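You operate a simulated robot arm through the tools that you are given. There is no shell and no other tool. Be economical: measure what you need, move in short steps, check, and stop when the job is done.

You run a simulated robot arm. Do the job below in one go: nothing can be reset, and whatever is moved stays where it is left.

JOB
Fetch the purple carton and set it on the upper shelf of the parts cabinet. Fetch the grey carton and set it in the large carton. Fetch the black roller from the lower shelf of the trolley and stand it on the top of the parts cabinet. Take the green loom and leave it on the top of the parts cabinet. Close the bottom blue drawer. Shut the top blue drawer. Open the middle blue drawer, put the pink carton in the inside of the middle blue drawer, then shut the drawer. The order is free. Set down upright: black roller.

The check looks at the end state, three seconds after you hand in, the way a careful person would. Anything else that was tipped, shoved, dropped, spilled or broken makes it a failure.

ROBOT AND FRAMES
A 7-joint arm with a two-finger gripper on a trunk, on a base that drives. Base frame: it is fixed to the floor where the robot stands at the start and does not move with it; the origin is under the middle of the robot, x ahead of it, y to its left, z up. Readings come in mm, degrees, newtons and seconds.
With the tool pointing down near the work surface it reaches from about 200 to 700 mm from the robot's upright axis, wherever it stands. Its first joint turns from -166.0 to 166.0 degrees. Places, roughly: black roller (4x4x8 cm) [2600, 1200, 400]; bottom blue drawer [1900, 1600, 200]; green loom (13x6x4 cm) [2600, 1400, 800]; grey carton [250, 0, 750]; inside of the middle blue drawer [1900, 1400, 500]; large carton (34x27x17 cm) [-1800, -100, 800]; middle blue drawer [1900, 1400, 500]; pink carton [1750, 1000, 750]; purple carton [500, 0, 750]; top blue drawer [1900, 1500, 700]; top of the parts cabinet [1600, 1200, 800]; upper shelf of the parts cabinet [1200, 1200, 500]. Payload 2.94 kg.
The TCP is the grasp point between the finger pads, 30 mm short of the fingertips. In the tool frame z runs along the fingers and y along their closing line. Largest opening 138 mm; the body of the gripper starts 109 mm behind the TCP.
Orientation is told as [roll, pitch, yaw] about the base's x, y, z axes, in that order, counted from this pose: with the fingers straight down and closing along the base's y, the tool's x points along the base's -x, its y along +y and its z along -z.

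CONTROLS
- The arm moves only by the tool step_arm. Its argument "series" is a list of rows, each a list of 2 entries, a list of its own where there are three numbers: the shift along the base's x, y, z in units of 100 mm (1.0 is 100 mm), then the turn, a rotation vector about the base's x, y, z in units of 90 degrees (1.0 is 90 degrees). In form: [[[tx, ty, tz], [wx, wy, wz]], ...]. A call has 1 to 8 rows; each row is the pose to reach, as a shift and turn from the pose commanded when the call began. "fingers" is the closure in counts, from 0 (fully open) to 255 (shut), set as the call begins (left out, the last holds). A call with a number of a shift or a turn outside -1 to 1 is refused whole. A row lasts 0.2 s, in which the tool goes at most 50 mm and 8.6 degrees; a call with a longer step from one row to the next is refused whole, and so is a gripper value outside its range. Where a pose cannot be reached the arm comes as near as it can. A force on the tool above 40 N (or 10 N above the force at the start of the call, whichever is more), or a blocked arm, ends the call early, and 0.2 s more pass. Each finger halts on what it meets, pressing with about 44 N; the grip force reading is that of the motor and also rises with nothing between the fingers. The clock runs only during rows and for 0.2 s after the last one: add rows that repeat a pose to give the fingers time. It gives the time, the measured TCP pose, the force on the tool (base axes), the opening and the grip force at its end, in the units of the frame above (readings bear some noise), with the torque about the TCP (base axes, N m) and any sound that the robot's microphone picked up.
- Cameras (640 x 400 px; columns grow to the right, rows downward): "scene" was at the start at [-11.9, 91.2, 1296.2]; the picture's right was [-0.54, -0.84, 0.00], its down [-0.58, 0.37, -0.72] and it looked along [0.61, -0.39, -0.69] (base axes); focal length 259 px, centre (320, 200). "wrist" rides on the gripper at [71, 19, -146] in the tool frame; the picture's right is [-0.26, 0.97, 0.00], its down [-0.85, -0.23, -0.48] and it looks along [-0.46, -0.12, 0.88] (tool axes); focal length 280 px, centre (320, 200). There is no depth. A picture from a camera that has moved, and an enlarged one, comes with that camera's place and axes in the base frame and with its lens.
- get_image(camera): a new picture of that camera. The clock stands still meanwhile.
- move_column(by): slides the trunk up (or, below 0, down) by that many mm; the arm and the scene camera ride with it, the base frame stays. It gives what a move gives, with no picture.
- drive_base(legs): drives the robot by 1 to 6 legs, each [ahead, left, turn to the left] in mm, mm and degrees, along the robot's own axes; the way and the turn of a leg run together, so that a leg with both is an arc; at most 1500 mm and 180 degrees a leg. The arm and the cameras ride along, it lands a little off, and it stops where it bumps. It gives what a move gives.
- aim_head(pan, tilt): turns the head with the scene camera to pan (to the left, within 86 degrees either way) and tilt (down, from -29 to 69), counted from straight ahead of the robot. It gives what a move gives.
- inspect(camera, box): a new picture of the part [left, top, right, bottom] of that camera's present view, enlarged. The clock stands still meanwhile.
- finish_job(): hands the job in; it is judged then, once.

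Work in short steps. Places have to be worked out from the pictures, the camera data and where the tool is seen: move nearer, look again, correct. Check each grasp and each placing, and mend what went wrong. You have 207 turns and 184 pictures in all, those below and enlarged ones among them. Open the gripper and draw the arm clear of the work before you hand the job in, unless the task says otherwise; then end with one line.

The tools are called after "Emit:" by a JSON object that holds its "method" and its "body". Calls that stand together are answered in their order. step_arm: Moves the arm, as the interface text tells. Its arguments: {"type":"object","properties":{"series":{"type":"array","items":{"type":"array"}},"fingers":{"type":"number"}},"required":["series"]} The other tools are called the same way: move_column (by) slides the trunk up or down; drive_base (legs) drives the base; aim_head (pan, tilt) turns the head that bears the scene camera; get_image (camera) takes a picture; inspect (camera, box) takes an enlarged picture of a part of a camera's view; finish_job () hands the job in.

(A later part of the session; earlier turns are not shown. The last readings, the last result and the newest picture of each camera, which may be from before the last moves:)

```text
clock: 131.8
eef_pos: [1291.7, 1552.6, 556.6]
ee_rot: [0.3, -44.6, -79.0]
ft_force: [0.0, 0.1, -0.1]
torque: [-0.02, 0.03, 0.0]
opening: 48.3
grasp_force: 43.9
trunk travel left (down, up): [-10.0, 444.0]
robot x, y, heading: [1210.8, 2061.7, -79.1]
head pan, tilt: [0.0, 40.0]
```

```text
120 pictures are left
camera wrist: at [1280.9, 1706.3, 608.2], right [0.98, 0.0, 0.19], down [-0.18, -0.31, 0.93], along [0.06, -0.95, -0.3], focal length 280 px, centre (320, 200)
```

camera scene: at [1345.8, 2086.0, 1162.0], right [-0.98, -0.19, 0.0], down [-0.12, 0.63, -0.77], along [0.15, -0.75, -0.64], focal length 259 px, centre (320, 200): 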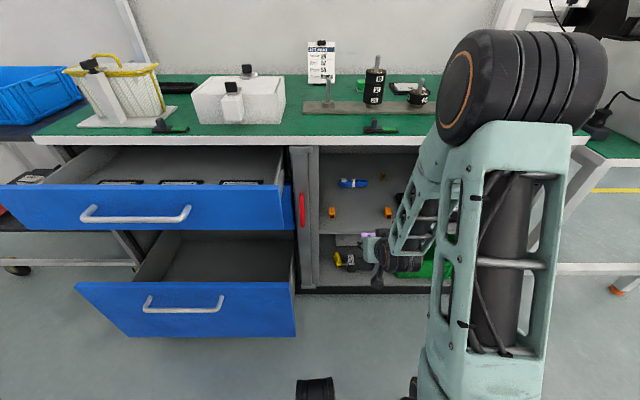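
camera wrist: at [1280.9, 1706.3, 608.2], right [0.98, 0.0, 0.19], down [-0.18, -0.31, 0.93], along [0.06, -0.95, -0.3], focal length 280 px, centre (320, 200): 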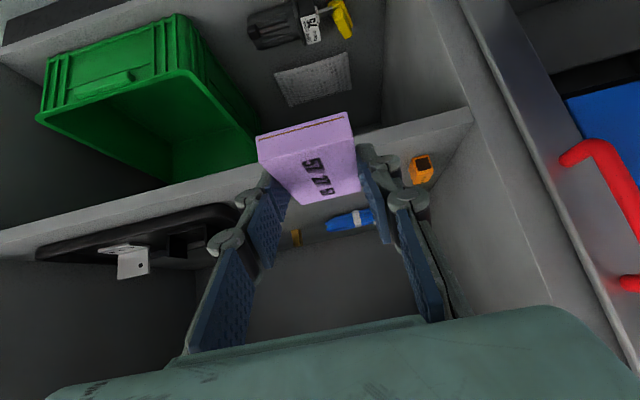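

Two views give shelf z≈491, blocks at (1440,1390) and (1235,1352), so the slot's middle is about (1337,1371). I move in at height, then check.

Emit:
{"method": "step_arm", "body": {"series": [[[0.2, -0.3, 0], [0, 0, 0]], [[0.35, -0.65, 0], [0, 0, 0]], [[0.4, -1.0, 0], [0, 0, 0]], [[0.4, -1.0, 0], [0, 0, 0]]]}}

Emit:
{"method": "get_image", "body": {"camera": "wrist"}}

Emit:
{"method": "inspect", "body": {"camera": "scene", "box": [280, 130, 480, 290]}}

```text
clock: 132.8
eef_pos: [1331.1, 1452.1, 554.2]
ee_rot: [0.3, -44.6, -79.0]
ft_force: [-0.6, 0.4, -0.6]
torque: [-0.01, -0.02, 0.01]
opening: 47.8
grasp_force: 44.2
trunk travel left (down, up): [-10.0, 444.0]
robot x, y, heading: [1210.8, 2066.2, -79.0]
head pan, tilt: [0.0, 40.0]
```

```text
119 pictures are left
camera wrist: at [1320.5, 1605.9, 606.5], right [0.98, 0.0, 0.19], down [-0.18, -0.31, 0.93], along [0.06, -0.95, -0.3], focal length 280 px, centre (320, 200)
```

wrist: 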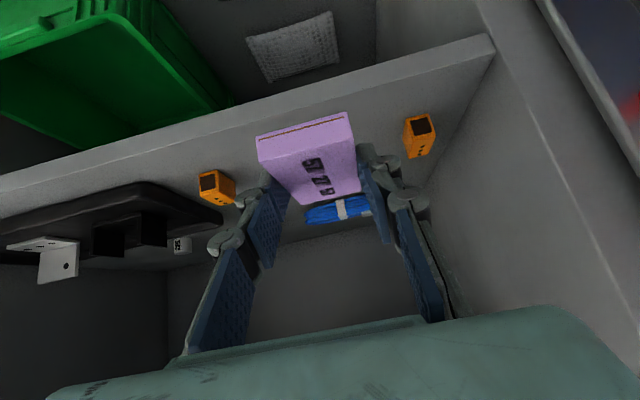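

```text
2.50 times, centred on (380, 210) of scene
camera zoom: at [1345.8, 2086.0, 1162.0], right [-0.98, -0.19, 0.0], down [-0.12, 0.63, -0.77], along [0.15, -0.75, -0.64], focal length 647 px, centre (170, 175)
```

zoom: 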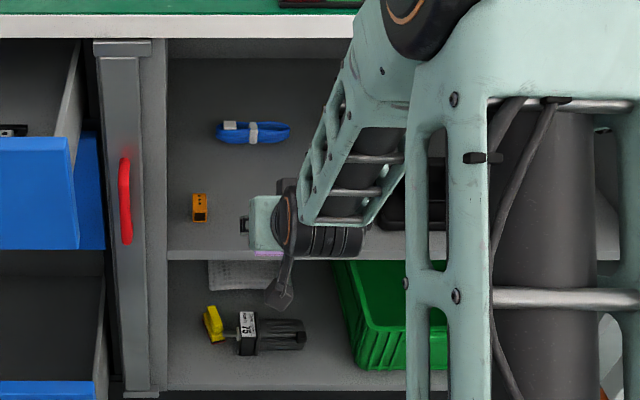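

The path between the blocks is centred. I move on inward, then lower with guarded steps.

Emit:
{"method": "step_arm", "body": {"series": [[[0.03, -0.4, 0], [0, 0, 0]], [[0.06, -0.81, 0], [0, 0, 0]], [[0.06, -0.81, -0.1], [0, 0, 0]], [[0.06, -0.81, -0.2], [0, 0, 0]], [[0.06, -0.81, -0.2], [0, 0, 0]]]}}

Emit:
{"method": "step_arm", "body": {"series": [[[0, 0, -0.03], [0, 0, 0]], [[0, 0, -0.06], [0, 0, 0]], [[0, 0, -0.09], [0, 0, 0]], [[0, 0, -0.12], [0, 0, 0]]]}}

Emit:
{"method": "get_image", "body": {"camera": "wrist"}}

```text
clock: 134.0
eef_pos: [1336.6, 1371.3, 535.2]
ee_rot: [0.3, -44.6, -79.0]
ft_force: [-0.8, 0.9, -1.2]
torque: [0.01, 0.0, 0.01]
opening: 48.2
grasp_force: 44.4
trunk travel left (down, up): [-10.0, 444.0]
robot x, y, heading: [1212.7, 2069.2, -78.7]
head pan, tilt: [0.0, 40.0]
```

```text
clock: 135.0
eef_pos: [1337.6, 1371.3, 524.3]
ee_rot: [0.4, -44.7, -78.9]
ft_force: [0.0, -0.4, -0.2]
torque: [-0.04, 0.03, 0.01]
opening: 48.4
grasp_force: 44.1
trunk travel left (down, up): [-10.0, 444.0]
robot x, y, heading: [1212.5, 2065.4, -78.8]
head pan, tilt: [0.0, 40.0]
```

```text
117 pictures are left
camera wrist: at [1327.4, 1525.0, 576.6], right [0.98, 0.0, 0.19], down [-0.18, -0.31, 0.93], along [0.06, -0.95, -0.3], focal length 280 px, centre (320, 200)
```

wrist: 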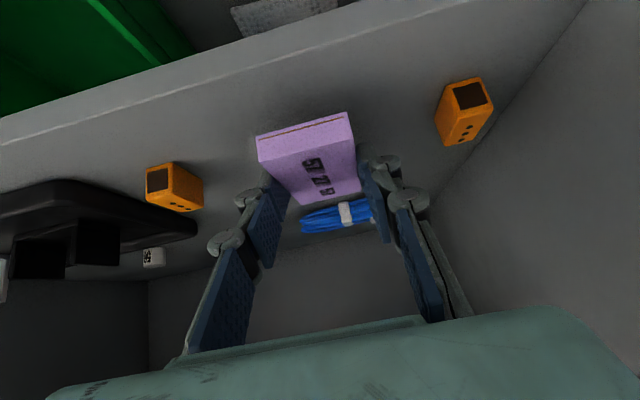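

No contact yet. I keep lowering 4 mm at a time.

Emit:
{"method": "step_arm", "body": {"series": [[[0, 0, -0.03], [0, 0, 0]], [[0, 0, -0.06], [0, 0, 0]], [[0, 0, -0.09], [0, 0, 0]], [[0, 0, -0.12], [0, 0, 0]], [[0, 0, -0.15], [0, 0, 0]], [[0, 0, -0.18], [0, 0, 0]]]}}

Emit:
{"method": "inspect", "body": {"camera": "wrist", "box": [200, 90, 460, 252]}}

```text
clock: 136.4
eef_pos: [1339.0, 1371.9, 504.9]
ee_rot: [0.2, -44.7, -79.0]
ft_force: [0.2, 0.0, -0.3]
torque: [0.0, 0.0, 0.02]
opening: 48.1
grasp_force: 43.9
trunk travel left (down, up): [-10.0, 444.0]
robot x, y, heading: [1210.7, 2062.7, -78.8]
head pan, tilt: [0.0, 40.0]
```

```text
2.46 times, centred on (330, 171) of wrist
camera zoom: at [1327.2, 1524.9, 557.9], right [0.98, 0.0, 0.19], down [-0.18, -0.31, 0.93], along [0.06, -0.95, -0.3], focal length 690 px, centre (295, 271)
```

zoom: 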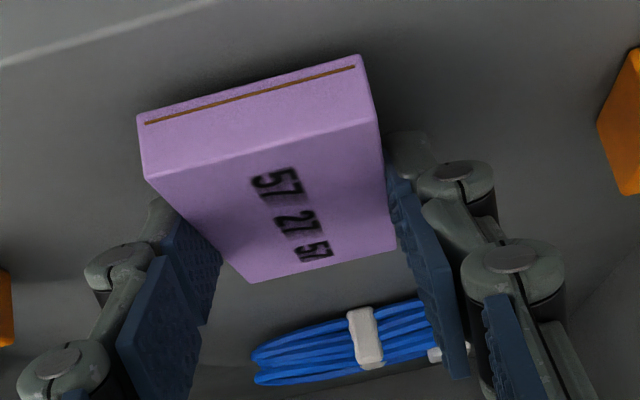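

Still free. I continue.

Emit:
{"method": "step_arm", "body": {"series": [[[0, 0, -0.03], [0, 0, 0]], [[0, 0, -0.06], [0, 0, 0]], [[0, 0, -0.09], [0, 0, 0]], [[0, 0, -0.12], [0, 0, 0]]]}}

Emit:
{"method": "step_arm", "body": {"series": [[[0, 0, -0.03], [0, 0, 0]], [[0, 0, -0.06], [0, 0, 0]], [[0, 0, -0.09], [0, 0, 0]], [[0, 0, -0.12], [0, 0, 0]]]}}

Emit:
{"method": "inspect", "body": {"camera": "wrist", "box": [200, 90, 460, 252]}}

```text
clock: 137.4
eef_pos: [1336.6, 1369.8, 499.6]
ee_rot: [0.3, -45.3, -79.0]
ft_force: [-1.7, 15.8, 28.8]
torque: [0.35, 0.62, -0.32]
opening: 48.3
grasp_force: 44.0
trunk travel left (down, up): [-10.0, 444.0]
robot x, y, heading: [1213.4, 2064.4, -78.9]
head pan, tilt: [0.0, 40.0]
```

```text
clock: 137.7
eef_pos: [1337.8, 1368.8, 499.6]
ee_rot: [0.2, -45.5, -78.8]
ft_force: [-2.5, 14.6, 22.0]
torque: [0.5, 0.48, -0.22]
opening: 48.3
grasp_force: 43.4
trunk travel left (down, up): [-10.0, 444.0]
robot x, y, heading: [1209.6, 2062.9, -79.1]
head pan, tilt: [0.0, 40.0]
stopped in row 1: the force on the tool passed its limit at 47 N (the readings are from after the stop); the commanded pose is now the measured one
```

```text
2.46 times, centred on (330, 171) of wrist
camera zoom: at [1327.2, 1523.3, 549.8], right [0.98, 0.01, 0.19], down [-0.18, -0.3, 0.94], along [0.06, -0.96, -0.29], focal length 690 px, centre (295, 271)
```

zoom: 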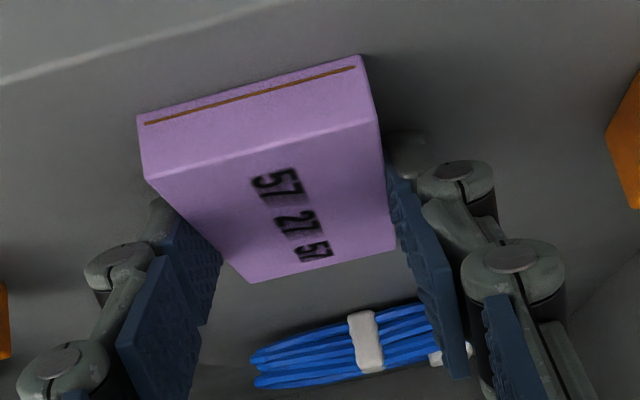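

Touchdown at z≈501, so the shelf is at about 470. I open and retreat backward along the tool axis.

Emit:
{"method": "step_arm", "body": {"series": [[[0, 0, 0.02], [0, 0, 0]], [[0, 0, 0.02], [0, 0, 0]], [[0, 0, 0.02], [0, 0, 0]], [[0, 0, 0.02], [0, 0, 0]]], "fingers": 125}}

Emit:
{"method": "step_arm", "body": {"series": [[[-0.02, 0.1, 0.1], [0, 0, 0]], [[-0.06, 0.3, 0.3], [0, 0, 0]], [[-0.12, 0.6, 0.5], [0, 0, 0]], [[-0.18, 0.95, 0.6], [0, 0, 0]], [[-0.18, 0.95, 0.6], [0, 0, 0]]]}}

Emit:
{"method": "get_image", "body": {"camera": "wrist"}}

```text
clock: 138.7
eef_pos: [1338.5, 1368.9, 497.3]
ee_rot: [0.3, -45.2, -79.0]
ft_force: [0.7, -3.4, 6.4]
torque: [-0.19, -0.1, -0.05]
opening: 70.6
grasp_force: 0.1
trunk travel left (down, up): [-10.0, 444.0]
robot x, y, heading: [1209.9, 2061.8, -79.0]
head pan, tilt: [0.0, 40.0]
```

```text
clock: 139.9
eef_pos: [1319.4, 1463.5, 555.3]
ee_rot: [0.3, -45.1, -79.0]
ft_force: [-0.5, 0.6, -0.1]
torque: [0.0, -0.01, 0.0]
opening: 70.2
grasp_force: 0.1
trunk travel left (down, up): [-10.0, 444.0]
robot x, y, heading: [1214.6, 2065.2, -79.1]
head pan, tilt: [0.0, 40.0]
```

```text
114 pictures are left
camera wrist: at [1309.1, 1618.2, 607.0], right [0.98, 0.01, 0.19], down [-0.18, -0.3, 0.94], along [0.06, -0.95, -0.3], focal length 280 px, centre (320, 200)
```

wrist: 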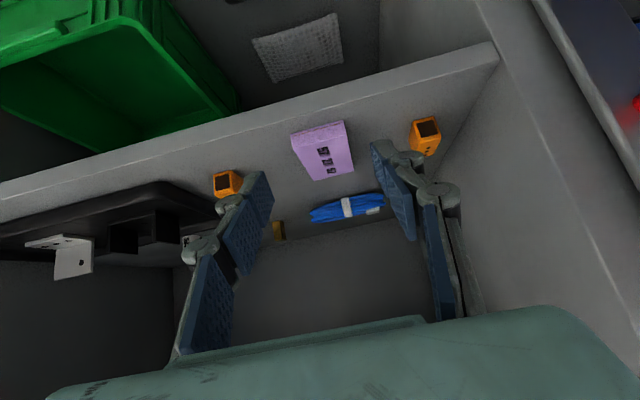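

The purple carton is on the shelf. Next the drawers: I raise the trunk over everything, close the fingers and drive left in front of the drawer unit.

Emit:
{"method": "move_column", "body": {"by": 430}}

Emit:
{"method": "drive_base", "body": {"legs": [[-60, 480, 0]]}}

Emit:
{"method": "get_image", "body": {"camera": "scene"}}

```text
refused: 430 is not a number from -400 to 400
```

```text
clock: 142.5
eef_pos: [1499.8, 1526.0, 556.2]
ee_rot: [-0.2, -45.1, -80.0]
ft_force: [-2.6, 1.1, 0.4]
torque: [0.04, -0.02, 0.02]
opening: 71.5
grasp_force: 0.0
trunk travel left (down, up): [-10.0, 444.0]
robot x, y, heading: [1406.7, 2127.8, -78.7]
head pan, tilt: [0.0, 40.0]
stopped in leg 1: the force on the tool passed its limit at 59 N (the readings are from after the stop); the commanded pose is now the measured one
```

```text
113 pictures are left
camera scene: at [1538.1, 2150.5, 1162.0], right [-0.98, -0.2, 0.0], down [-0.13, 0.63, -0.77], along [0.15, -0.75, -0.64], focal length 259 px, centre (320, 200)
```

scene: 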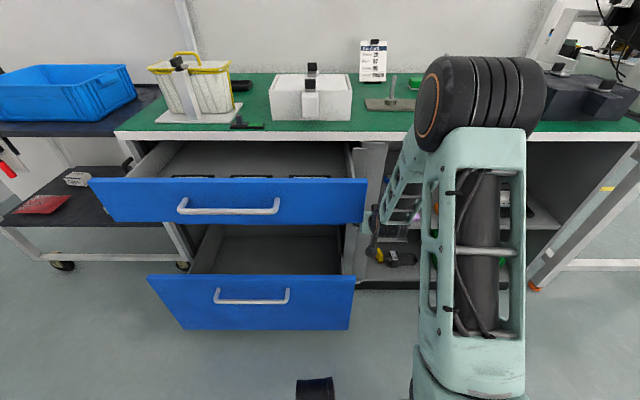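

My mistake: the trunk move was refused and the tool then bumped the side of the open drawer. I back off to the right first.

Emit:
{"method": "drive_base", "body": {"legs": [[0, -120, 0]]}}

Emit:
{"method": "move_column", "body": {"by": 400}}

Emit:
{"method": "get_image", "body": {"camera": "scene"}}

```text
clock: 144.2
eef_pos: [1381.5, 1501.0, 555.9]
ee_rot: [-0.2, -45.1, -80.0]
ft_force: [0.4, 0.3, -0.6]
torque: [0.03, -0.01, 0.0]
opening: 70.5
grasp_force: 0.2
trunk travel left (down, up): [-10.0, 444.0]
robot x, y, heading: [1293.1, 2099.4, -78.9]
head pan, tilt: [0.0, 40.0]
```

```text
clock: 148.0
eef_pos: [1380.6, 1502.4, 954.9]
ee_rot: [-0.3, -45.1, -80.0]
ft_force: [0.4, 0.1, -0.7]
torque: [-0.01, -0.01, 0.01]
opening: 70.6
grasp_force: 0.0
trunk travel left (down, up): [-410.0, 44.0]
robot x, y, heading: [1289.9, 2104.7, -78.8]
head pan, tilt: [0.0, 40.0]
```

```text
112 pictures are left
camera scene: at [1420.3, 2126.6, 1562.0], right [-0.98, -0.19, 0.0], down [-0.13, 0.63, -0.77], along [0.15, -0.75, -0.64], focal length 259 px, centre (320, 200)
```

scene: 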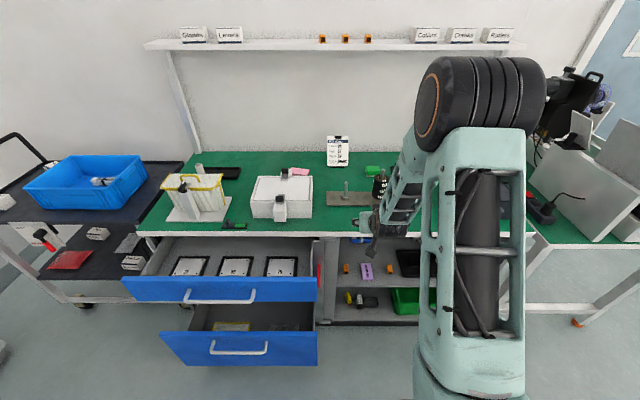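

Now the tool clears everything at z≈955. I drive left 420 mm.

Emit:
{"method": "drive_base", "body": {"legs": [[0, 420, 0]]}}

Emit:
{"method": "step_arm", "body": {"series": [[[-0.08, 0.4, 0], [0, 0, 0]], [[-0.16, 0.8, 0], [0, 0, 0]], [[-0.19, 0.98, 0], [0, 0, 0]], [[-0.19, 0.98, 0], [0, 0, 0]]], "fingers": 255}}

Emit:
{"method": "get_image", "body": {"camera": "scene"}}

Emit:
{"method": "get_image", "body": {"camera": "wrist"}}

```text
clock: 152.2
eef_pos: [1794.4, 1584.2, 956.1]
ee_rot: [-0.3, -45.1, -79.6]
ft_force: [-0.4, 0.4, 0.1]
torque: [-0.01, -0.05, 0.02]
opening: 70.5
grasp_force: 0.1
trunk travel left (down, up): [-410.0, 44.0]
robot x, y, heading: [1696.1, 2184.2, -78.6]
head pan, tilt: [0.0, 40.0]
```

```text
clock: 153.2
eef_pos: [1776.3, 1682.4, 954.8]
ee_rot: [-0.1, -45.0, -79.6]
ft_force: [-0.4, 0.5, -0.5]
torque: [0.03, 0.03, -0.02]
opening: 0.1
grasp_force: 28.3
trunk travel left (down, up): [-410.0, 44.0]
robot x, y, heading: [1694.2, 2188.8, -78.6]
head pan, tilt: [0.0, 40.0]
```

```text
111 pictures are left
camera scene: at [1829.6, 2210.2, 1562.0], right [-0.98, -0.2, 0.0], down [-0.13, 0.63, -0.77], along [0.15, -0.75, -0.64], focal length 259 px, centre (320, 200)
```

scene: 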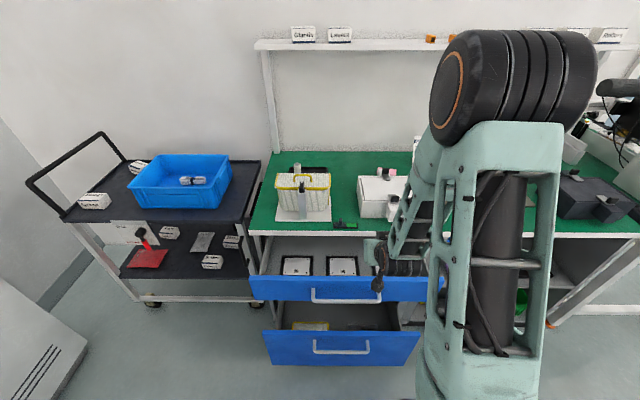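

```text
110 pictures are left
camera wrist: at [1767.2, 1836.9, 1006.7], right [0.98, -0.01, 0.18], down [-0.18, -0.3, 0.94], along [0.05, -0.95, -0.29], focal length 280 px, centre (320, 200)
```

wrist: 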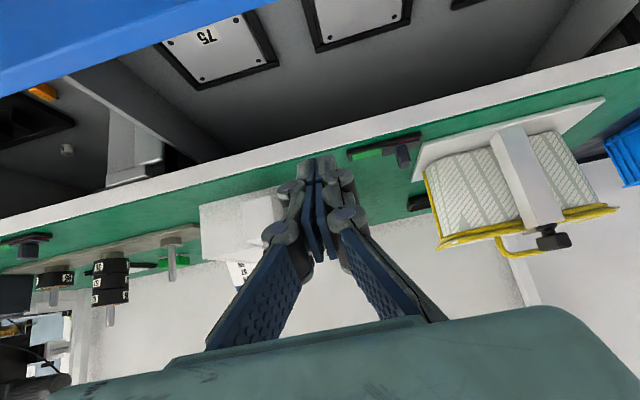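

The tips are still above the drawer interior. I move the tool right of the handle and outside the drawer front.

Emit:
{"method": "step_arm", "body": {"series": [[[-0.1, 0.4, 0], [0, 0, 0]], [[-0.4, 0.5, 0], [0, 0, 0]], [[-0.8, 0.4, 0], [0, 0, 0]], [[-1.0, 0.35, 0], [0, 0, 0]], [[-1.0, 0.35, 0], [0, 0, 0]]]}}

Emit:
{"method": "step_arm", "body": {"series": [[[-0.25, 0.0, 0], [0, 0, 0]], [[-0.45, 0.0, 0], [0, 0, 0]], [[-0.45, 0.0, 0], [0, 0, 0]]]}}

Emit:
{"method": "get_image", "body": {"camera": "wrist"}}

Emit:
{"method": "get_image", "body": {"camera": "scene"}}

```text
clock: 154.4
eef_pos: [1672.5, 1711.5, 954.3]
ee_rot: [-0.1, -45.1, -79.6]
ft_force: [0.3, 0.1, 0.6]
torque: [-0.02, 0.0, -0.01]
opening: 0.1
grasp_force: 28.5
out of reach, approached as far as the arm can: row 1, 2, 3, 4, 5
trunk travel left (down, up): [-410.0, 44.0]
robot x, y, heading: [1699.8, 2190.7, -78.4]
head pan, tilt: [0.0, 40.0]
```

```text
clock: 155.2
eef_pos: [1628.5, 1709.5, 953.4]
ee_rot: [-0.2, -45.2, -79.7]
ft_force: [0.0, -0.2, -0.2]
torque: [0.0, 0.03, 0.0]
opening: 0.0
grasp_force: 27.9
trunk travel left (down, up): [-410.0, 44.0]
robot x, y, heading: [1695.9, 2186.1, -78.7]
head pan, tilt: [0.0, 40.0]
```

```text
109 pictures are left
camera wrist: at [1621.1, 1865.0, 1004.7], right [0.98, -0.01, 0.18], down [-0.18, -0.3, 0.94], along [0.05, -0.95, -0.29], focal length 280 px, centre (320, 200)
```

wrist: 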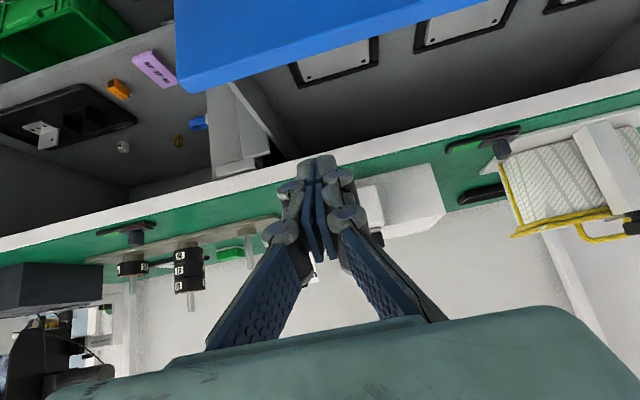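

```text
108 pictures are left
camera scene: at [1829.7, 2210.2, 1562.0], right [-0.98, -0.2, 0.0], down [-0.13, 0.63, -0.77], along [0.15, -0.75, -0.64], focal length 259 px, centre (320, 200)
```

scene: 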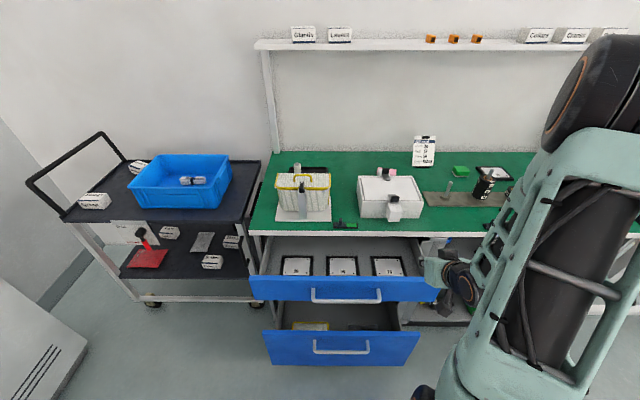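

The tip should be about 20 mm outside the drawer front. I back up 15 mm more for margin and lower the trunk by 100 mm, then look.

Emit:
{"method": "drive_base", "body": {"legs": [[-15, 0, 0]]}}

Emit:
{"method": "move_column", "body": {"by": -110}}

Emit:
{"method": "get_image", "body": {"camera": "wrist"}}

Emit:
{"method": "inspect", "body": {"camera": "scene", "box": [340, 170, 500, 270]}}

```text
clock: 156.0
eef_pos: [1625.6, 1724.1, 953.4]
ee_rot: [-0.2, -45.2, -79.6]
ft_force: [-1.2, -0.4, 0.1]
torque: [0.01, 0.01, 0.01]
opening: 0.0
grasp_force: 28.6
trunk travel left (down, up): [-410.0, 44.0]
robot x, y, heading: [1691.8, 2202.3, -78.5]
head pan, tilt: [0.0, 40.0]
```

```text
clock: 157.4
eef_pos: [1625.0, 1724.7, 842.7]
ee_rot: [-0.2, -45.1, -79.7]
ft_force: [-0.3, -1.0, -0.7]
torque: [0.01, 0.01, 0.0]
opening: 0.0
grasp_force: 28.4
trunk travel left (down, up): [-300.0, 154.0]
robot x, y, heading: [1690.9, 2202.8, -78.4]
head pan, tilt: [0.0, 40.0]
```

```text
107 pictures are left
camera wrist: at [1618.2, 1879.6, 894.7], right [0.98, -0.01, 0.18], down [-0.18, -0.3, 0.94], along [0.05, -0.95, -0.29], focal length 280 px, centre (320, 200)
```

wrist: 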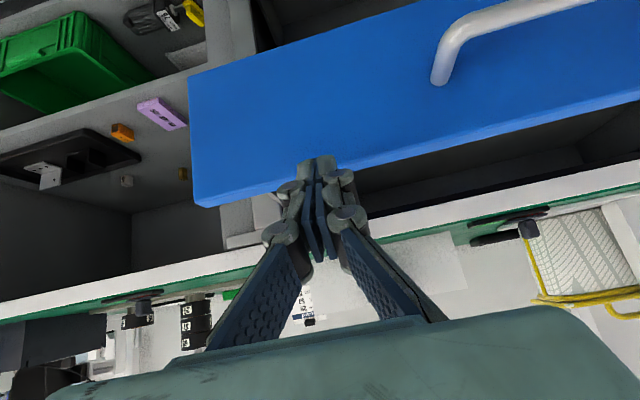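

```text
4.00 times, centred on (420, 220) of scene
camera zoom: at [1826.6, 2224.8, 1452.0], right [-0.98, -0.2, 0.0], down [-0.13, 0.63, -0.77], along [0.15, -0.75, -0.64], focal length 1035 px, centre (-80, 120)
```

zoom: 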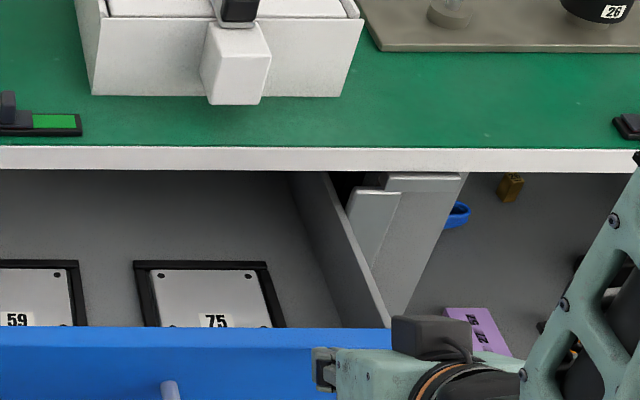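

The tip faces the drawer front, right of the handle. I lower 85 mm and start pushing in with short rows.

Emit:
{"method": "move_column", "body": {"by": -85}}

Emit:
{"method": "step_arm", "body": {"series": [[[0.04, -0.2, 0], [0, 0, 0]], [[0.08, -0.4, 0], [0, 0, 0]], [[0.11, -0.55, 0], [0, 0, 0]], [[0.14, -0.7, 0], [0, 0, 0]], [[0.17, -0.85, 0], [0, 0, 0]], [[0.19, -0.98, 0], [0, 0, 0]]]}}

Emit:
{"method": "get_image", "body": {"camera": "wrist"}}

```text
clock: 158.6
eef_pos: [1626.5, 1725.7, 757.4]
ee_rot: [-0.1, -45.1, -79.6]
ft_force: [-0.1, -0.1, 0.4]
torque: [0.0, -0.03, 0.0]
opening: 0.1
grasp_force: 28.8
trunk travel left (down, up): [-215.0, 239.0]
robot x, y, heading: [1696.4, 2206.7, -78.3]
head pan, tilt: [0.0, 40.0]
```

```text
clock: 160.0
eef_pos: [1645.6, 1625.5, 757.6]
ee_rot: [-0.2, -45.2, -79.6]
ft_force: [0.3, 0.2, 0.0]
torque: [0.01, 0.04, 0.01]
opening: 0.2
grasp_force: 28.2
trunk travel left (down, up): [-215.0, 239.0]
robot x, y, heading: [1693.3, 2202.9, -78.3]
head pan, tilt: [0.0, 40.0]
```

```text
105 pictures are left
camera wrist: at [1637.6, 1779.7, 809.1], right [0.98, -0.01, 0.18], down [-0.18, -0.3, 0.94], along [0.05, -0.95, -0.29], focal length 280 px, centre (320, 200)
```

wrist: 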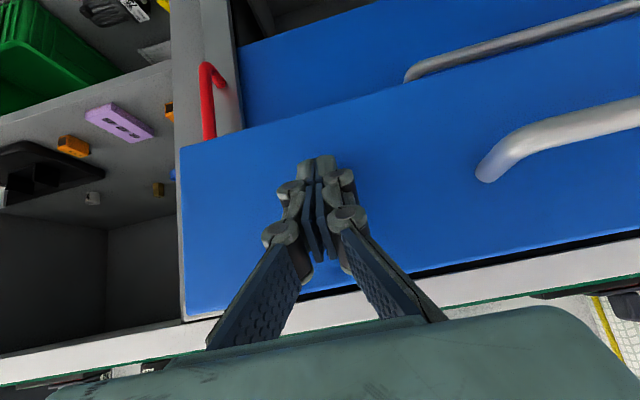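

The drawer is moving in easily. I continue until it stops.

Emit:
{"method": "step_arm", "body": {"series": [[[0.04, -0.2, 0], [0, 0, 0]], [[0.08, -0.4, 0], [0, 0, 0]], [[0.11, -0.55, 0], [0, 0, 0]], [[0.14, -0.7, 0], [0, 0, 0]], [[0.17, -0.85, 0], [0, 0, 0]], [[0.19, -0.98, 0], [0, 0, 0]]]}}

Emit:
{"method": "get_image", "body": {"camera": "wrist"}}

Emit:
{"method": "get_image", "body": {"camera": "scene"}}

```text
clock: 161.3
eef_pos: [1658.9, 1547.9, 752.1]
ee_rot: [-0.2, -44.1, -79.7]
ft_force: [-0.9, 9.7, 1.6]
torque: [0.07, 0.05, 0.03]
opening: 0.0
grasp_force: 28.9
trunk travel left (down, up): [-215.0, 239.0]
robot x, y, heading: [1696.7, 2200.0, -78.3]
head pan, tilt: [0.0, 40.0]
stopped in row 6: the force on the tool passed its limit at 54 N (the readings are from after the stop); the commanded pose is now the measured one
```

```text
104 pictures are left
camera wrist: at [1651.5, 1700.8, 806.6], right [0.98, -0.02, 0.18], down [-0.17, -0.32, 0.93], along [0.04, -0.95, -0.31], focal length 280 px, centre (320, 200)
```

wrist: 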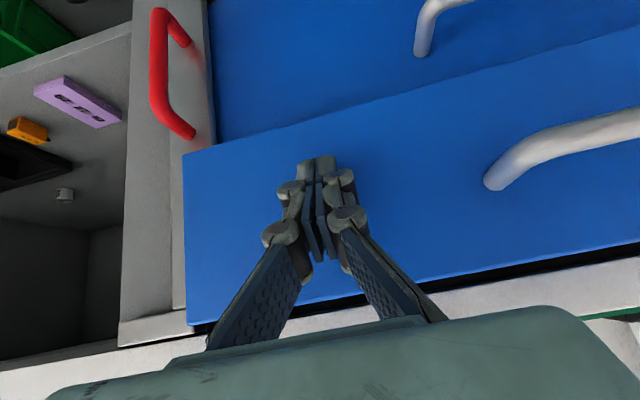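

```text
103 pictures are left
camera scene: at [1826.5, 2226.5, 1367.0], right [-0.98, -0.2, 0.0], down [-0.13, 0.63, -0.77], along [0.15, -0.75, -0.64], focal length 259 px, centre (320, 200)
```

scene: 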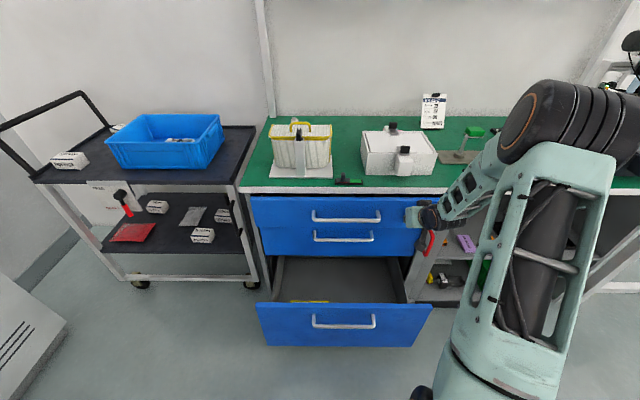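

The top drawer stopped at 54 N but may still stand out slightly. I push again.

Emit:
{"method": "step_arm", "body": {"series": [[[0.02, -0.1, 0], [0, 0, 0]], [[0.04, -0.2, 0], [0, 0, 0]], [[0.06, -0.3, 0], [0, 0, 0]], [[0.08, -0.4, 0], [0, 0, 0]]]}}

Emit:
{"method": "get_image", "body": {"camera": "wrist"}}

Emit:
{"method": "inspect", "body": {"camera": "scene", "box": [240, 170, 460, 310]}}

```text
clock: 161.7
eef_pos: [1657.8, 1547.5, 748.7]
ee_rot: [-0.2, -43.2, -79.7]
ft_force: [-1.8, 10.3, 3.1]
torque: [0.04, 0.04, 0.06]
opening: 0.0
grasp_force: 28.5
trunk travel left (down, up): [-215.0, 239.0]
robot x, y, heading: [1695.2, 2205.4, -78.5]
head pan, tilt: [0.0, 40.0]
stopped in row 1: the force on the tool passed its limit at 50 N (the readings are from after the stop); the commanded pose is now the measured one
```

```text
102 pictures are left
camera wrist: at [1651.0, 1699.8, 804.3], right [0.98, -0.02, 0.18], down [-0.17, -0.33, 0.93], along [0.04, -0.94, -0.33], focal length 280 px, centre (320, 200)
```

wrist: 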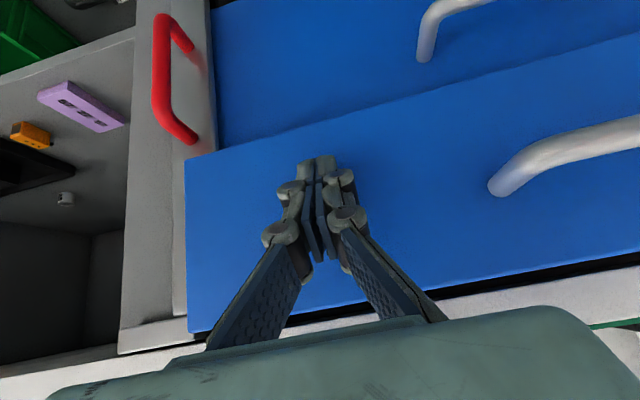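

```text
2.86 times, centred on (350, 240) of scene
camera zoom: at [1826.5, 2227.0, 1366.9], right [-0.98, -0.2, 0.0], down [-0.13, 0.63, -0.77], along [0.15, -0.75, -0.64], focal length 739 px, centre (234, 86)
```

zoom: 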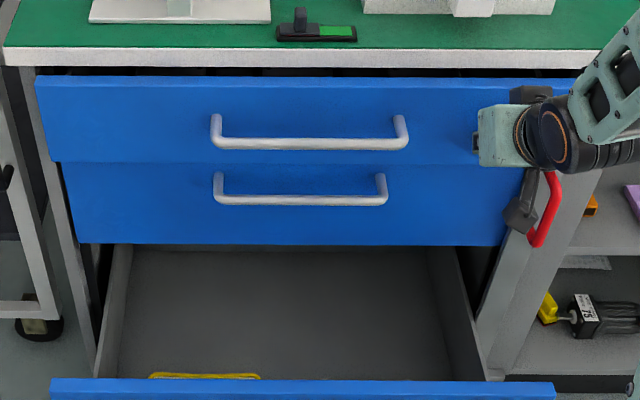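

I retract the arm to see whether the top drawer is really flush.

Emit:
{"method": "step_arm", "body": {"series": [[[-0.06, 0.3, 0], [0, 0, 0]], [[-0.13, 0.65, 0], [0, -0.005, 0]], [[-0.19, 0.98, 0], [0, -0.01, 0]], [[-0.19, 0.98, 0], [0, -0.01, 0]]]}}

Emit:
{"method": "get_image", "body": {"camera": "wrist"}}

Emit:
{"method": "inspect", "body": {"camera": "scene", "box": [230, 170, 450, 310]}}

```text
clock: 162.7
eef_pos: [1637.9, 1642.9, 747.7]
ee_rot: [1.0, -43.6, -80.6]
ft_force: [-0.4, -0.4, 0.7]
torque: [0.02, 0.02, 0.02]
opening: 0.0
grasp_force: 28.4
trunk travel left (down, up): [-215.0, 239.0]
robot x, y, heading: [1692.9, 2199.8, -78.5]
head pan, tilt: [0.0, 40.0]
```

```text
100 pictures are left
camera wrist: at [1630.5, 1795.8, 803.3], right [0.98, -0.02, 0.19], down [-0.19, -0.32, 0.93], along [0.05, -0.95, -0.32], focal length 280 px, centre (320, 200)
```

wrist: 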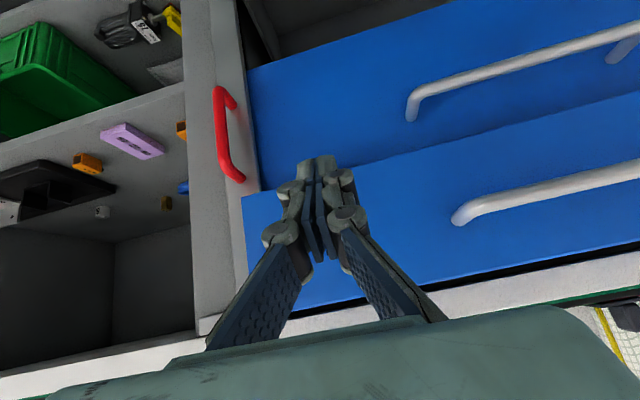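

```text
2.86 times, centred on (340, 240) of scene
camera zoom: at [1826.6, 2225.7, 1367.0], right [-0.98, -0.2, 0.0], down [-0.13, 0.63, -0.77], along [0.15, -0.75, -0.64], focal length 739 px, centre (263, 86)
```

zoom: 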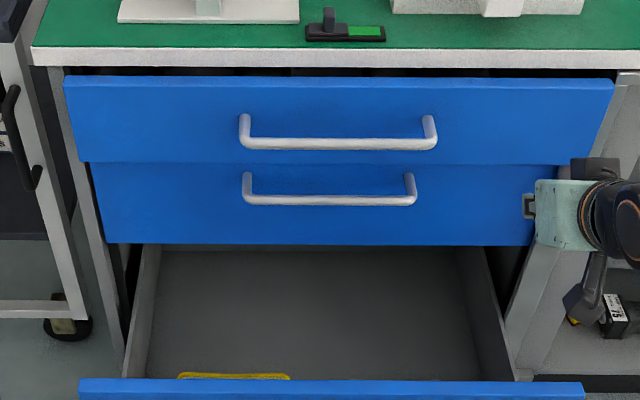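

The top drawer still stands about 45 mm proud. The push was 200 mm off-centre, so it may be jamming; I move to the drawer's centre, above the handle bar, and push there.

Emit:
{"method": "step_arm", "body": {"series": [[[0.3, 0.1, 0.2], [0, 0, 0]], [[0.7, 0.15, 0.4], [0, 0, 0]], [[1.0, 0.15, 0.4], [0, 0, 0]], [[1.0, 0.15, 0.4], [0, 0, 0]]]}}

Emit:
{"method": "step_arm", "body": {"series": [[[0.4, 0.07, 0], [0, 0, 0]], [[0.8, 0.12, 0], [0, 0, 0]], [[1.0, 0.15, 0], [0, 0, 0]], [[1.0, 0.15, 0], [0, 0, 0]]]}}

Emit:
{"method": "get_image", "body": {"camera": "wrist"}}

```text
clock: 163.7
eef_pos: [1737.2, 1657.9, 789.2]
ee_rot: [1.0, -43.5, -80.7]
ft_force: [0.6, 0.1, 1.0]
torque: [-0.01, 0.0, -0.01]
opening: 0.0
grasp_force: 28.1
trunk travel left (down, up): [-215.0, 239.0]
robot x, y, heading: [1696.9, 2198.8, -78.6]
head pan, tilt: [0.0, 40.0]
```

```text
clock: 164.7
eef_pos: [1837.9, 1673.9, 790.8]
ee_rot: [1.0, -43.5, -80.7]
ft_force: [0.1, 0.1, 1.0]
torque: [0.02, -0.01, 0.04]
opening: 0.0
grasp_force: 28.2
trunk travel left (down, up): [-215.0, 239.0]
robot x, y, heading: [1696.0, 2203.7, -78.5]
head pan, tilt: [0.0, 40.0]
```

```text
98 pictures are left
camera wrist: at [1829.9, 1826.3, 847.0], right [0.98, -0.02, 0.19], down [-0.19, -0.33, 0.93], along [0.04, -0.95, -0.32], focal length 280 px, centre (320, 200)
```

wrist: 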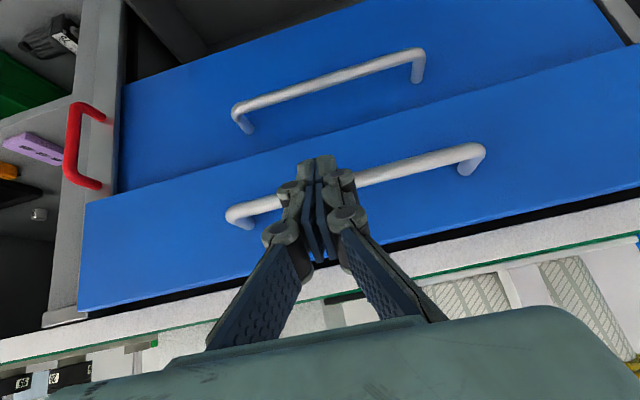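

I push in at the centre.

Emit:
{"method": "step_arm", "body": {"series": [[[0.14, -0.3, 0], [0, 0, 0]], [[0.2, -0.6, 0], [0, 0, 0]], [[0.22, -0.75, 0], [0, 0, 0]], [[0.24, -0.85, 0], [0, 0, 0]], [[0.26, -0.95, 0], [0, 0, 0]], [[0.27, -1.0, 0], [0, 0, 0]]]}}

Emit:
{"method": "step_arm", "body": {"series": [[[0.02, -0.1, 0], [0, 0, 0]], [[0.04, -0.2, 0], [0, 0, 0]], [[0.06, -0.3, 0], [0, 0, 0]], [[0.08, -0.4, 0], [0, 0, 0]], [[0.1, -0.5, 0], [0, 0, 0]]]}}

Emit:
{"method": "inspect", "body": {"camera": "scene", "box": [230, 170, 450, 310]}}

```text
clock: 165.3
eef_pos: [1856.5, 1621.7, 789.2]
ee_rot: [1.2, -43.3, -80.6]
ft_force: [-3.3, 13.2, 14.3]
torque: [0.12, 0.05, -0.05]
opening: 5.8
grasp_force: 28.8
trunk travel left (down, up): [-215.0, 239.0]
robot x, y, heading: [1694.0, 2201.0, -78.2]
head pan, tilt: [0.0, 40.0]
stopped in row 3: the force on the tool passed its limit at 47 N (the readings are from after the stop); the commanded pose is now the measured one
```

```text
clock: 165.7
eef_pos: [1857.2, 1622.3, 789.2]
ee_rot: [1.1, -42.8, -80.7]
ft_force: [-6.9, 23.5, 25.7]
torque: [0.18, 0.17, 0.06]
opening: 6.0
grasp_force: 29.1
trunk travel left (down, up): [-215.0, 239.0]
robot x, y, heading: [1693.1, 2203.1, -78.3]
head pan, tilt: [0.0, 40.0]
stopped in row 1: the force on the tool passed its limit at 50 N (the readings are from after the stop); the commanded pose is now the measured one
```

```text
2.86 times, centred on (340, 240) of scene
camera zoom: at [1825.1, 2231.2, 1367.4], right [-0.98, -0.2, 0.0], down [-0.13, 0.63, -0.77], along [0.15, -0.75, -0.64], focal length 739 px, centre (263, 86)
```

zoom: 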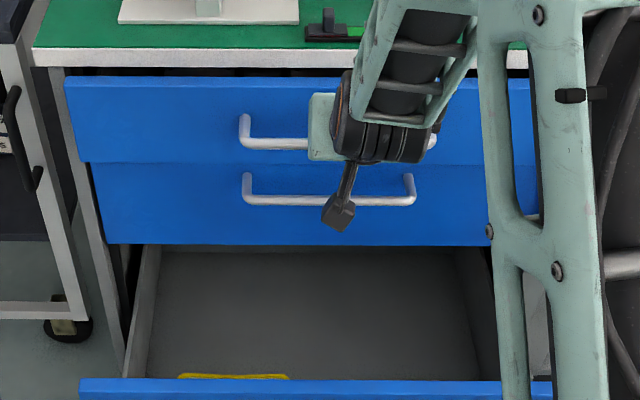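

The tip met the handle bar this time and the drawer did not move, so something stops it. The space behind the robot is free; I back up, lower the arm and close the bottom drawer first, then look into this again.

Emit:
{"method": "step_arm", "body": {"series": [[[-0.06, 0.3, 0.05], [0, 0, 0]], [[-0.12, 0.6, 0.05], [0, 0, 0]], [[-0.12, 0.6, 0.05], [0, -0.01, 0]]]}}

Emit:
{"method": "drive_base", "body": {"legs": [[-150, 0, 0]]}}

Emit:
{"method": "move_column", "body": {"by": -200}}

Emit:
{"method": "get_image", "body": {"camera": "scene"}}

Emit:
{"method": "get_image", "body": {"camera": "wrist"}}

```text
clock: 166.5
eef_pos: [1845.6, 1679.4, 790.5]
ee_rot: [2.3, -42.6, -81.6]
ft_force: [-0.2, 1.2, 0.4]
torque: [0.01, -0.01, 0.02]
opening: 0.1
grasp_force: 28.4
trunk travel left (down, up): [-215.0, 239.0]
robot x, y, heading: [1694.2, 2203.5, -78.4]
head pan, tilt: [0.0, 40.0]
```

```text
clock: 167.8
eef_pos: [1815.9, 1824.2, 790.9]
ee_rot: [2.3, -42.6, -81.5]
ft_force: [-0.8, -0.2, 0.4]
torque: [-0.03, 0.01, 0.01]
opening: 0.2
grasp_force: 28.2
trunk travel left (down, up): [-215.0, 239.0]
robot x, y, heading: [1664.1, 2348.1, -78.7]
head pan, tilt: [0.0, 40.0]
```

```text
clock: 170.0
eef_pos: [1816.5, 1824.6, 590.3]
ee_rot: [2.3, -42.7, -81.6]
ft_force: [-0.3, 0.3, 0.3]
torque: [-0.05, 0.02, 0.0]
opening: 0.0
grasp_force: 28.2
trunk travel left (down, up): [-15.0, 439.0]
robot x, y, heading: [1665.8, 2354.3, -78.5]
head pan, tilt: [0.0, 40.0]
```

```text
96 pictures are left
camera scene: at [1796.9, 2371.2, 1167.0], right [-0.98, -0.2, 0.0], down [-0.13, 0.63, -0.77], along [0.15, -0.75, -0.64], focal length 259 px, centre (320, 200)
```

scene: 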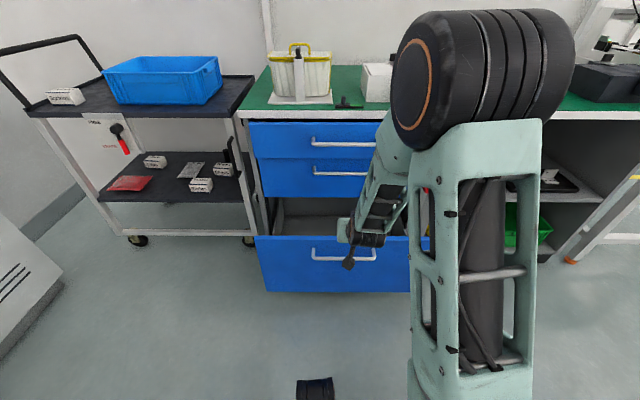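

```text
95 pictures are left
camera wrist: at [1807.6, 1976.2, 648.5], right [0.98, -0.02, 0.21], down [-0.2, -0.34, 0.92], along [0.05, -0.94, -0.34], focal length 280 px, centre (320, 200)
```

wrist: 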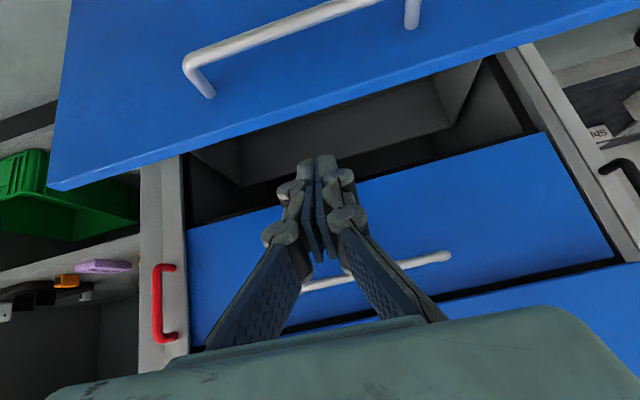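

I move right of the handle, then lower the tip to about z=400 in front of the bottom drawer face.

Emit:
{"method": "step_arm", "body": {"series": [[[-0.4, -0.07, 0], [-0.01, 0, 0.01]], [[-0.8, -0.15, 0], [-0.02, 0, 0.02]], [[-1.0, -0.19, 0], [-0.02, 0, 0.02]], [[-1.0, -0.19, -0.4], [-0.02, 0, 0.02]], [[-1.0, -0.19, -0.8], [-0.02, 0, 0.02]]]}}

Emit:
{"method": "step_arm", "body": {"series": [[[-0.4, -0.07, 0], [0, 0, 0]], [[-0.8, -0.15, 0], [0, 0, 0]], [[-0.9, -0.17, -0.4], [0, 0, 0]], [[-0.9, -0.17, -0.8], [0, 0, 0]], [[-0.9, -0.17, -0.95], [0, 0, 0]]]}}

Emit:
{"method": "get_image", "body": {"camera": "wrist"}}

Emit:
{"method": "get_image", "body": {"camera": "scene"}}

```text
clock: 171.2
eef_pos: [1715.1, 1804.1, 509.5]
ee_rot: [1.7, -44.5, -79.5]
ft_force: [-0.1, -0.3, 0.0]
torque: [0.03, 0.0, 0.05]
opening: 0.1
grasp_force: 28.7
trunk travel left (down, up): [-15.0, 439.0]
robot x, y, heading: [1665.8, 2349.5, -78.5]
head pan, tilt: [0.0, 40.0]
```

```text
clock: 172.4
eef_pos: [1625.3, 1789.4, 414.8]
ee_rot: [1.8, -44.5, -79.4]
ft_force: [-1.0, -0.2, -0.9]
torque: [0.02, -0.02, 0.0]
opening: 0.0
grasp_force: 28.3
trunk travel left (down, up): [-15.0, 439.0]
robot x, y, heading: [1664.0, 2344.9, -78.3]
head pan, tilt: [0.0, 40.0]
```

```text
94 pictures are left
camera wrist: at [1611.5, 1941.6, 468.2], right [0.98, 0.02, 0.21], down [-0.19, -0.32, 0.93], along [0.08, -0.95, -0.31], focal length 280 px, centre (320, 200)
```

wrist: 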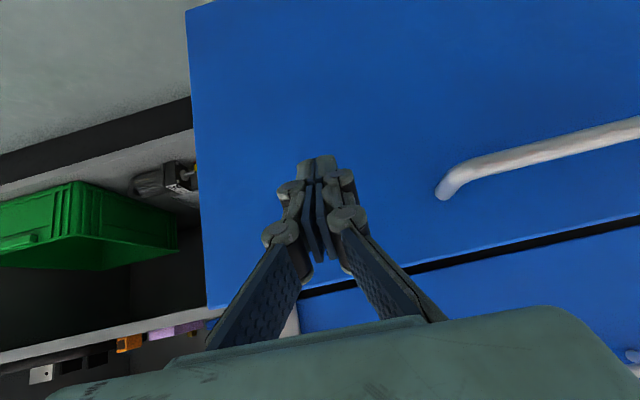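

```text
93 pictures are left
camera scene: at [1796.9, 2371.3, 1167.0], right [-0.98, -0.2, 0.0], down [-0.13, 0.63, -0.77], along [0.15, -0.75, -0.64], focal length 259 px, centre (320, 200)
```

scene: 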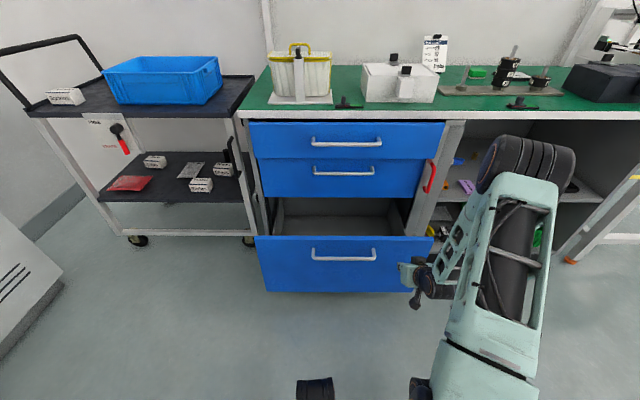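

I push by driving the base forward in short legs.

Emit:
{"method": "drive_base", "body": {"legs": [[150, 0, 0]]}}

Emit:
{"method": "drive_base", "body": {"legs": [[80, 0, 0]]}}

Emit:
{"method": "get_image", "body": {"camera": "wrist"}}

Emit:
{"method": "get_image", "body": {"camera": "scene"}}

```text
clock: 173.8
eef_pos: [1655.4, 1642.3, 415.9]
ee_rot: [1.9, -44.5, -79.4]
ft_force: [-0.1, 0.6, 0.2]
torque: [-0.02, 0.0, 0.01]
opening: 0.0
grasp_force: 28.1
trunk travel left (down, up): [-15.0, 439.0]
robot x, y, heading: [1694.3, 2204.1, -78.5]
head pan, tilt: [0.0, 40.0]
```

```text
clock: 174.8
eef_pos: [1671.0, 1565.5, 415.2]
ee_rot: [1.9, -44.5, -79.3]
ft_force: [-0.2, 0.2, 0.8]
torque: [0.03, -0.02, 0.01]
opening: 0.3
grasp_force: 28.3
trunk travel left (down, up): [-15.0, 439.0]
robot x, y, heading: [1707.9, 2126.1, -78.4]
head pan, tilt: [0.0, 40.0]
```

```text
92 pictures are left
camera wrist: at [1657.6, 1718.6, 468.7], right [0.98, 0.02, 0.21], down [-0.19, -0.32, 0.93], along [0.08, -0.95, -0.31], focal length 280 px, centre (320, 200)
```

wrist: 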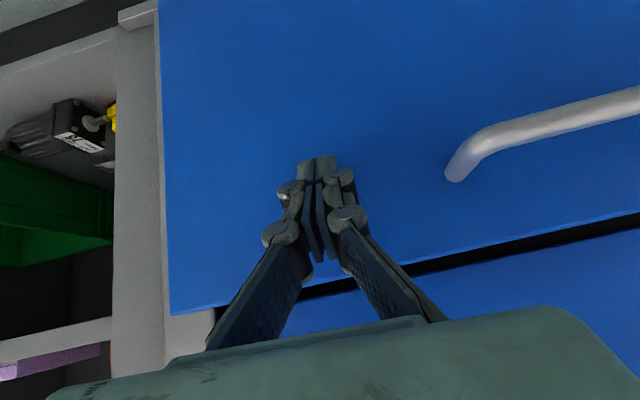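

```text
91 pictures are left
camera scene: at [1842.3, 2148.6, 1167.0], right [-0.98, -0.2, 0.0], down [-0.13, 0.63, -0.77], along [0.15, -0.75, -0.64], focal length 259 px, centre (320, 200)
```

scene: 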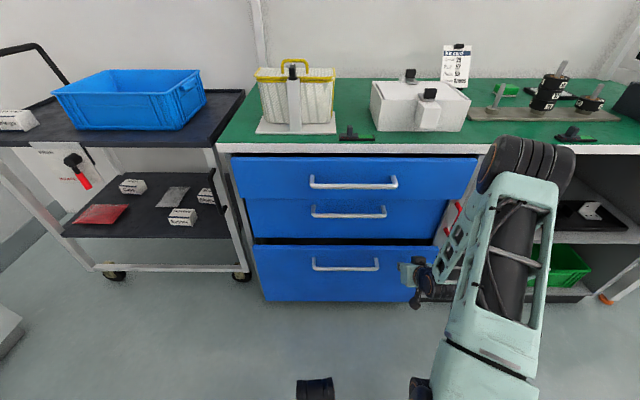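

The bottom drawer is almost in. I keep pushing.

Emit:
{"method": "drive_base", "body": {"legs": [[80, 0, 0]]}}

Emit:
{"method": "get_image", "body": {"camera": "wrist"}}

Emit:
{"method": "inspect", "body": {"camera": "scene", "box": [210, 130, 490, 310]}}

```text
clock: 175.7
eef_pos: [1673.9, 1550.6, 410.3]
ee_rot: [2.0, -43.3, -79.6]
ft_force: [-0.2, 0.7, 0.3]
torque: [0.02, -0.03, -0.01]
opening: 0.0
grasp_force: 28.6
trunk travel left (down, up): [-15.0, 439.0]
robot x, y, heading: [1710.6, 2102.2, -78.4]
head pan, tilt: [0.0, 40.0]
stopped in leg 1: the force on the tool passed its limit at 60 N (the readings are from after the stop); the commanded pose is now the measured one
```

```text
90 pictures are left
camera wrist: at [1660.8, 1702.8, 467.2], right [0.98, 0.01, 0.2], down [-0.19, -0.33, 0.92], along [0.08, -0.94, -0.33], focal length 280 px, centre (320, 200)
```

wrist: 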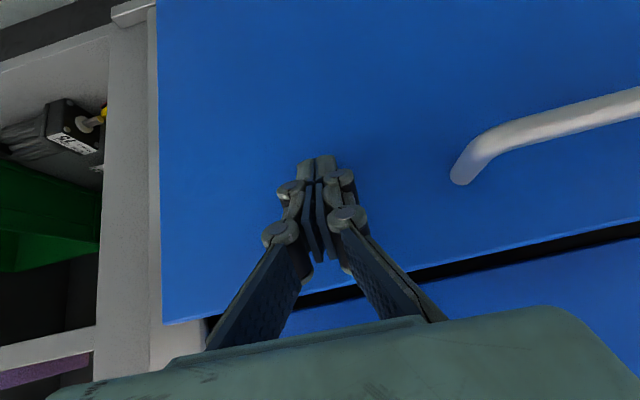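

```text
2.22 times, centred on (350, 220) of scene
camera zoom: at [1846.9, 2126.0, 1166.9], right [-0.98, -0.2, 0.0], down [-0.13, 0.63, -0.77], along [0.15, -0.75, -0.64], focal length 575 px, centre (253, 156)
```

zoom: 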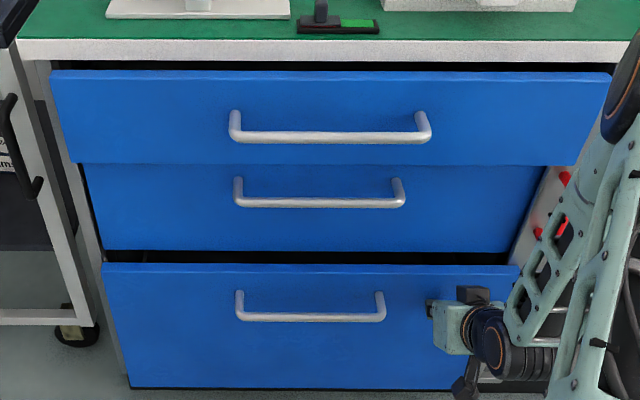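

Both drawers stop at the same plane (n≈1173), which matches overlay fronts sitting on the carcass, so both are shut; triangulation puts the middle front flush with them too. Next I open the middle drawer: I back off, raise, and turn the tool horizontal.

Emit:
{"method": "drive_base", "body": {"legs": [[-230, 30, 0]]}}

Emit:
{"method": "move_column", "body": {"by": 230}}

Emit:
{"method": "step_arm", "body": {"series": [[[0.05, 0, 0], [-0.088, -0.017, 0]], [[0.1, 0, 0], [-0.176, -0.034, 0]], [[0.2, 0, 0], [-0.264, -0.051, 0]], [[0.4, 0.05, 0], [-0.352, -0.068, 0]], [[0.6, 0.1, 0], [-0.44, -0.085, 0]], [[0.8, 0.15, 0], [-0.495, -0.096, 0]], [[0.8, 0.15, 0], [-0.495, -0.096, 0]]], "fingers": 120}}

Emit:
{"method": "get_image", "body": {"camera": "scene"}}

```text
clock: 177.4
eef_pos: [1659.3, 1780.8, 411.2]
ee_rot: [2.1, -43.4, -79.4]
ft_force: [-0.9, 0.5, -0.6]
torque: [0.01, 0.03, -0.01]
opening: 0.2
grasp_force: 28.2
trunk travel left (down, up): [-15.0, 439.0]
robot x, y, heading: [1695.3, 2337.9, -78.3]
head pan, tilt: [0.0, 40.0]
```

```text
clock: 179.8
eef_pos: [1657.9, 1779.9, 639.4]
ee_rot: [2.0, -43.4, -79.5]
ft_force: [0.1, 0.7, -0.1]
torque: [-0.03, 0.0, -0.02]
opening: 0.2
grasp_force: 27.9
trunk travel left (down, up): [-245.0, 209.0]
robot x, y, heading: [1698.0, 2335.0, -78.4]
head pan, tilt: [0.0, 40.0]
```

```text
clock: 181.4
eef_pos: [1737.5, 1795.8, 640.7]
ee_rot: [16.9, -88.9, -94.2]
ft_force: [-0.3, 0.2, 0.1]
torque: [0.0, 0.03, 0.01]
opening: 73.1
grasp_force: 0.0
trunk travel left (down, up): [-245.0, 209.0]
robot x, y, heading: [1698.1, 2334.3, -78.2]
head pan, tilt: [0.0, 40.0]
```

```text
88 pictures are left
camera scene: at [1830.1, 2355.9, 1397.0], right [-0.98, -0.2, 0.0], down [-0.13, 0.63, -0.77], along [0.15, -0.75, -0.64], focal length 259 px, centre (320, 200)
```

scene: 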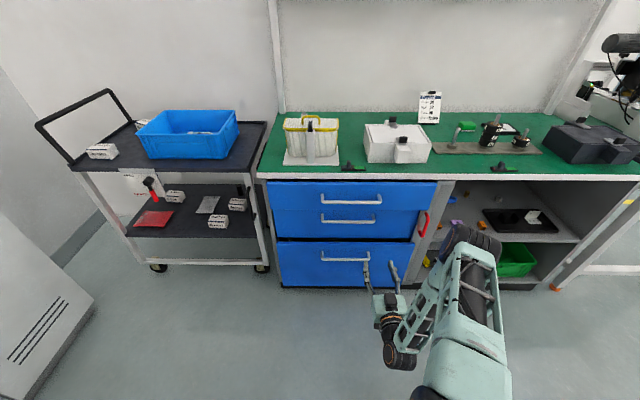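

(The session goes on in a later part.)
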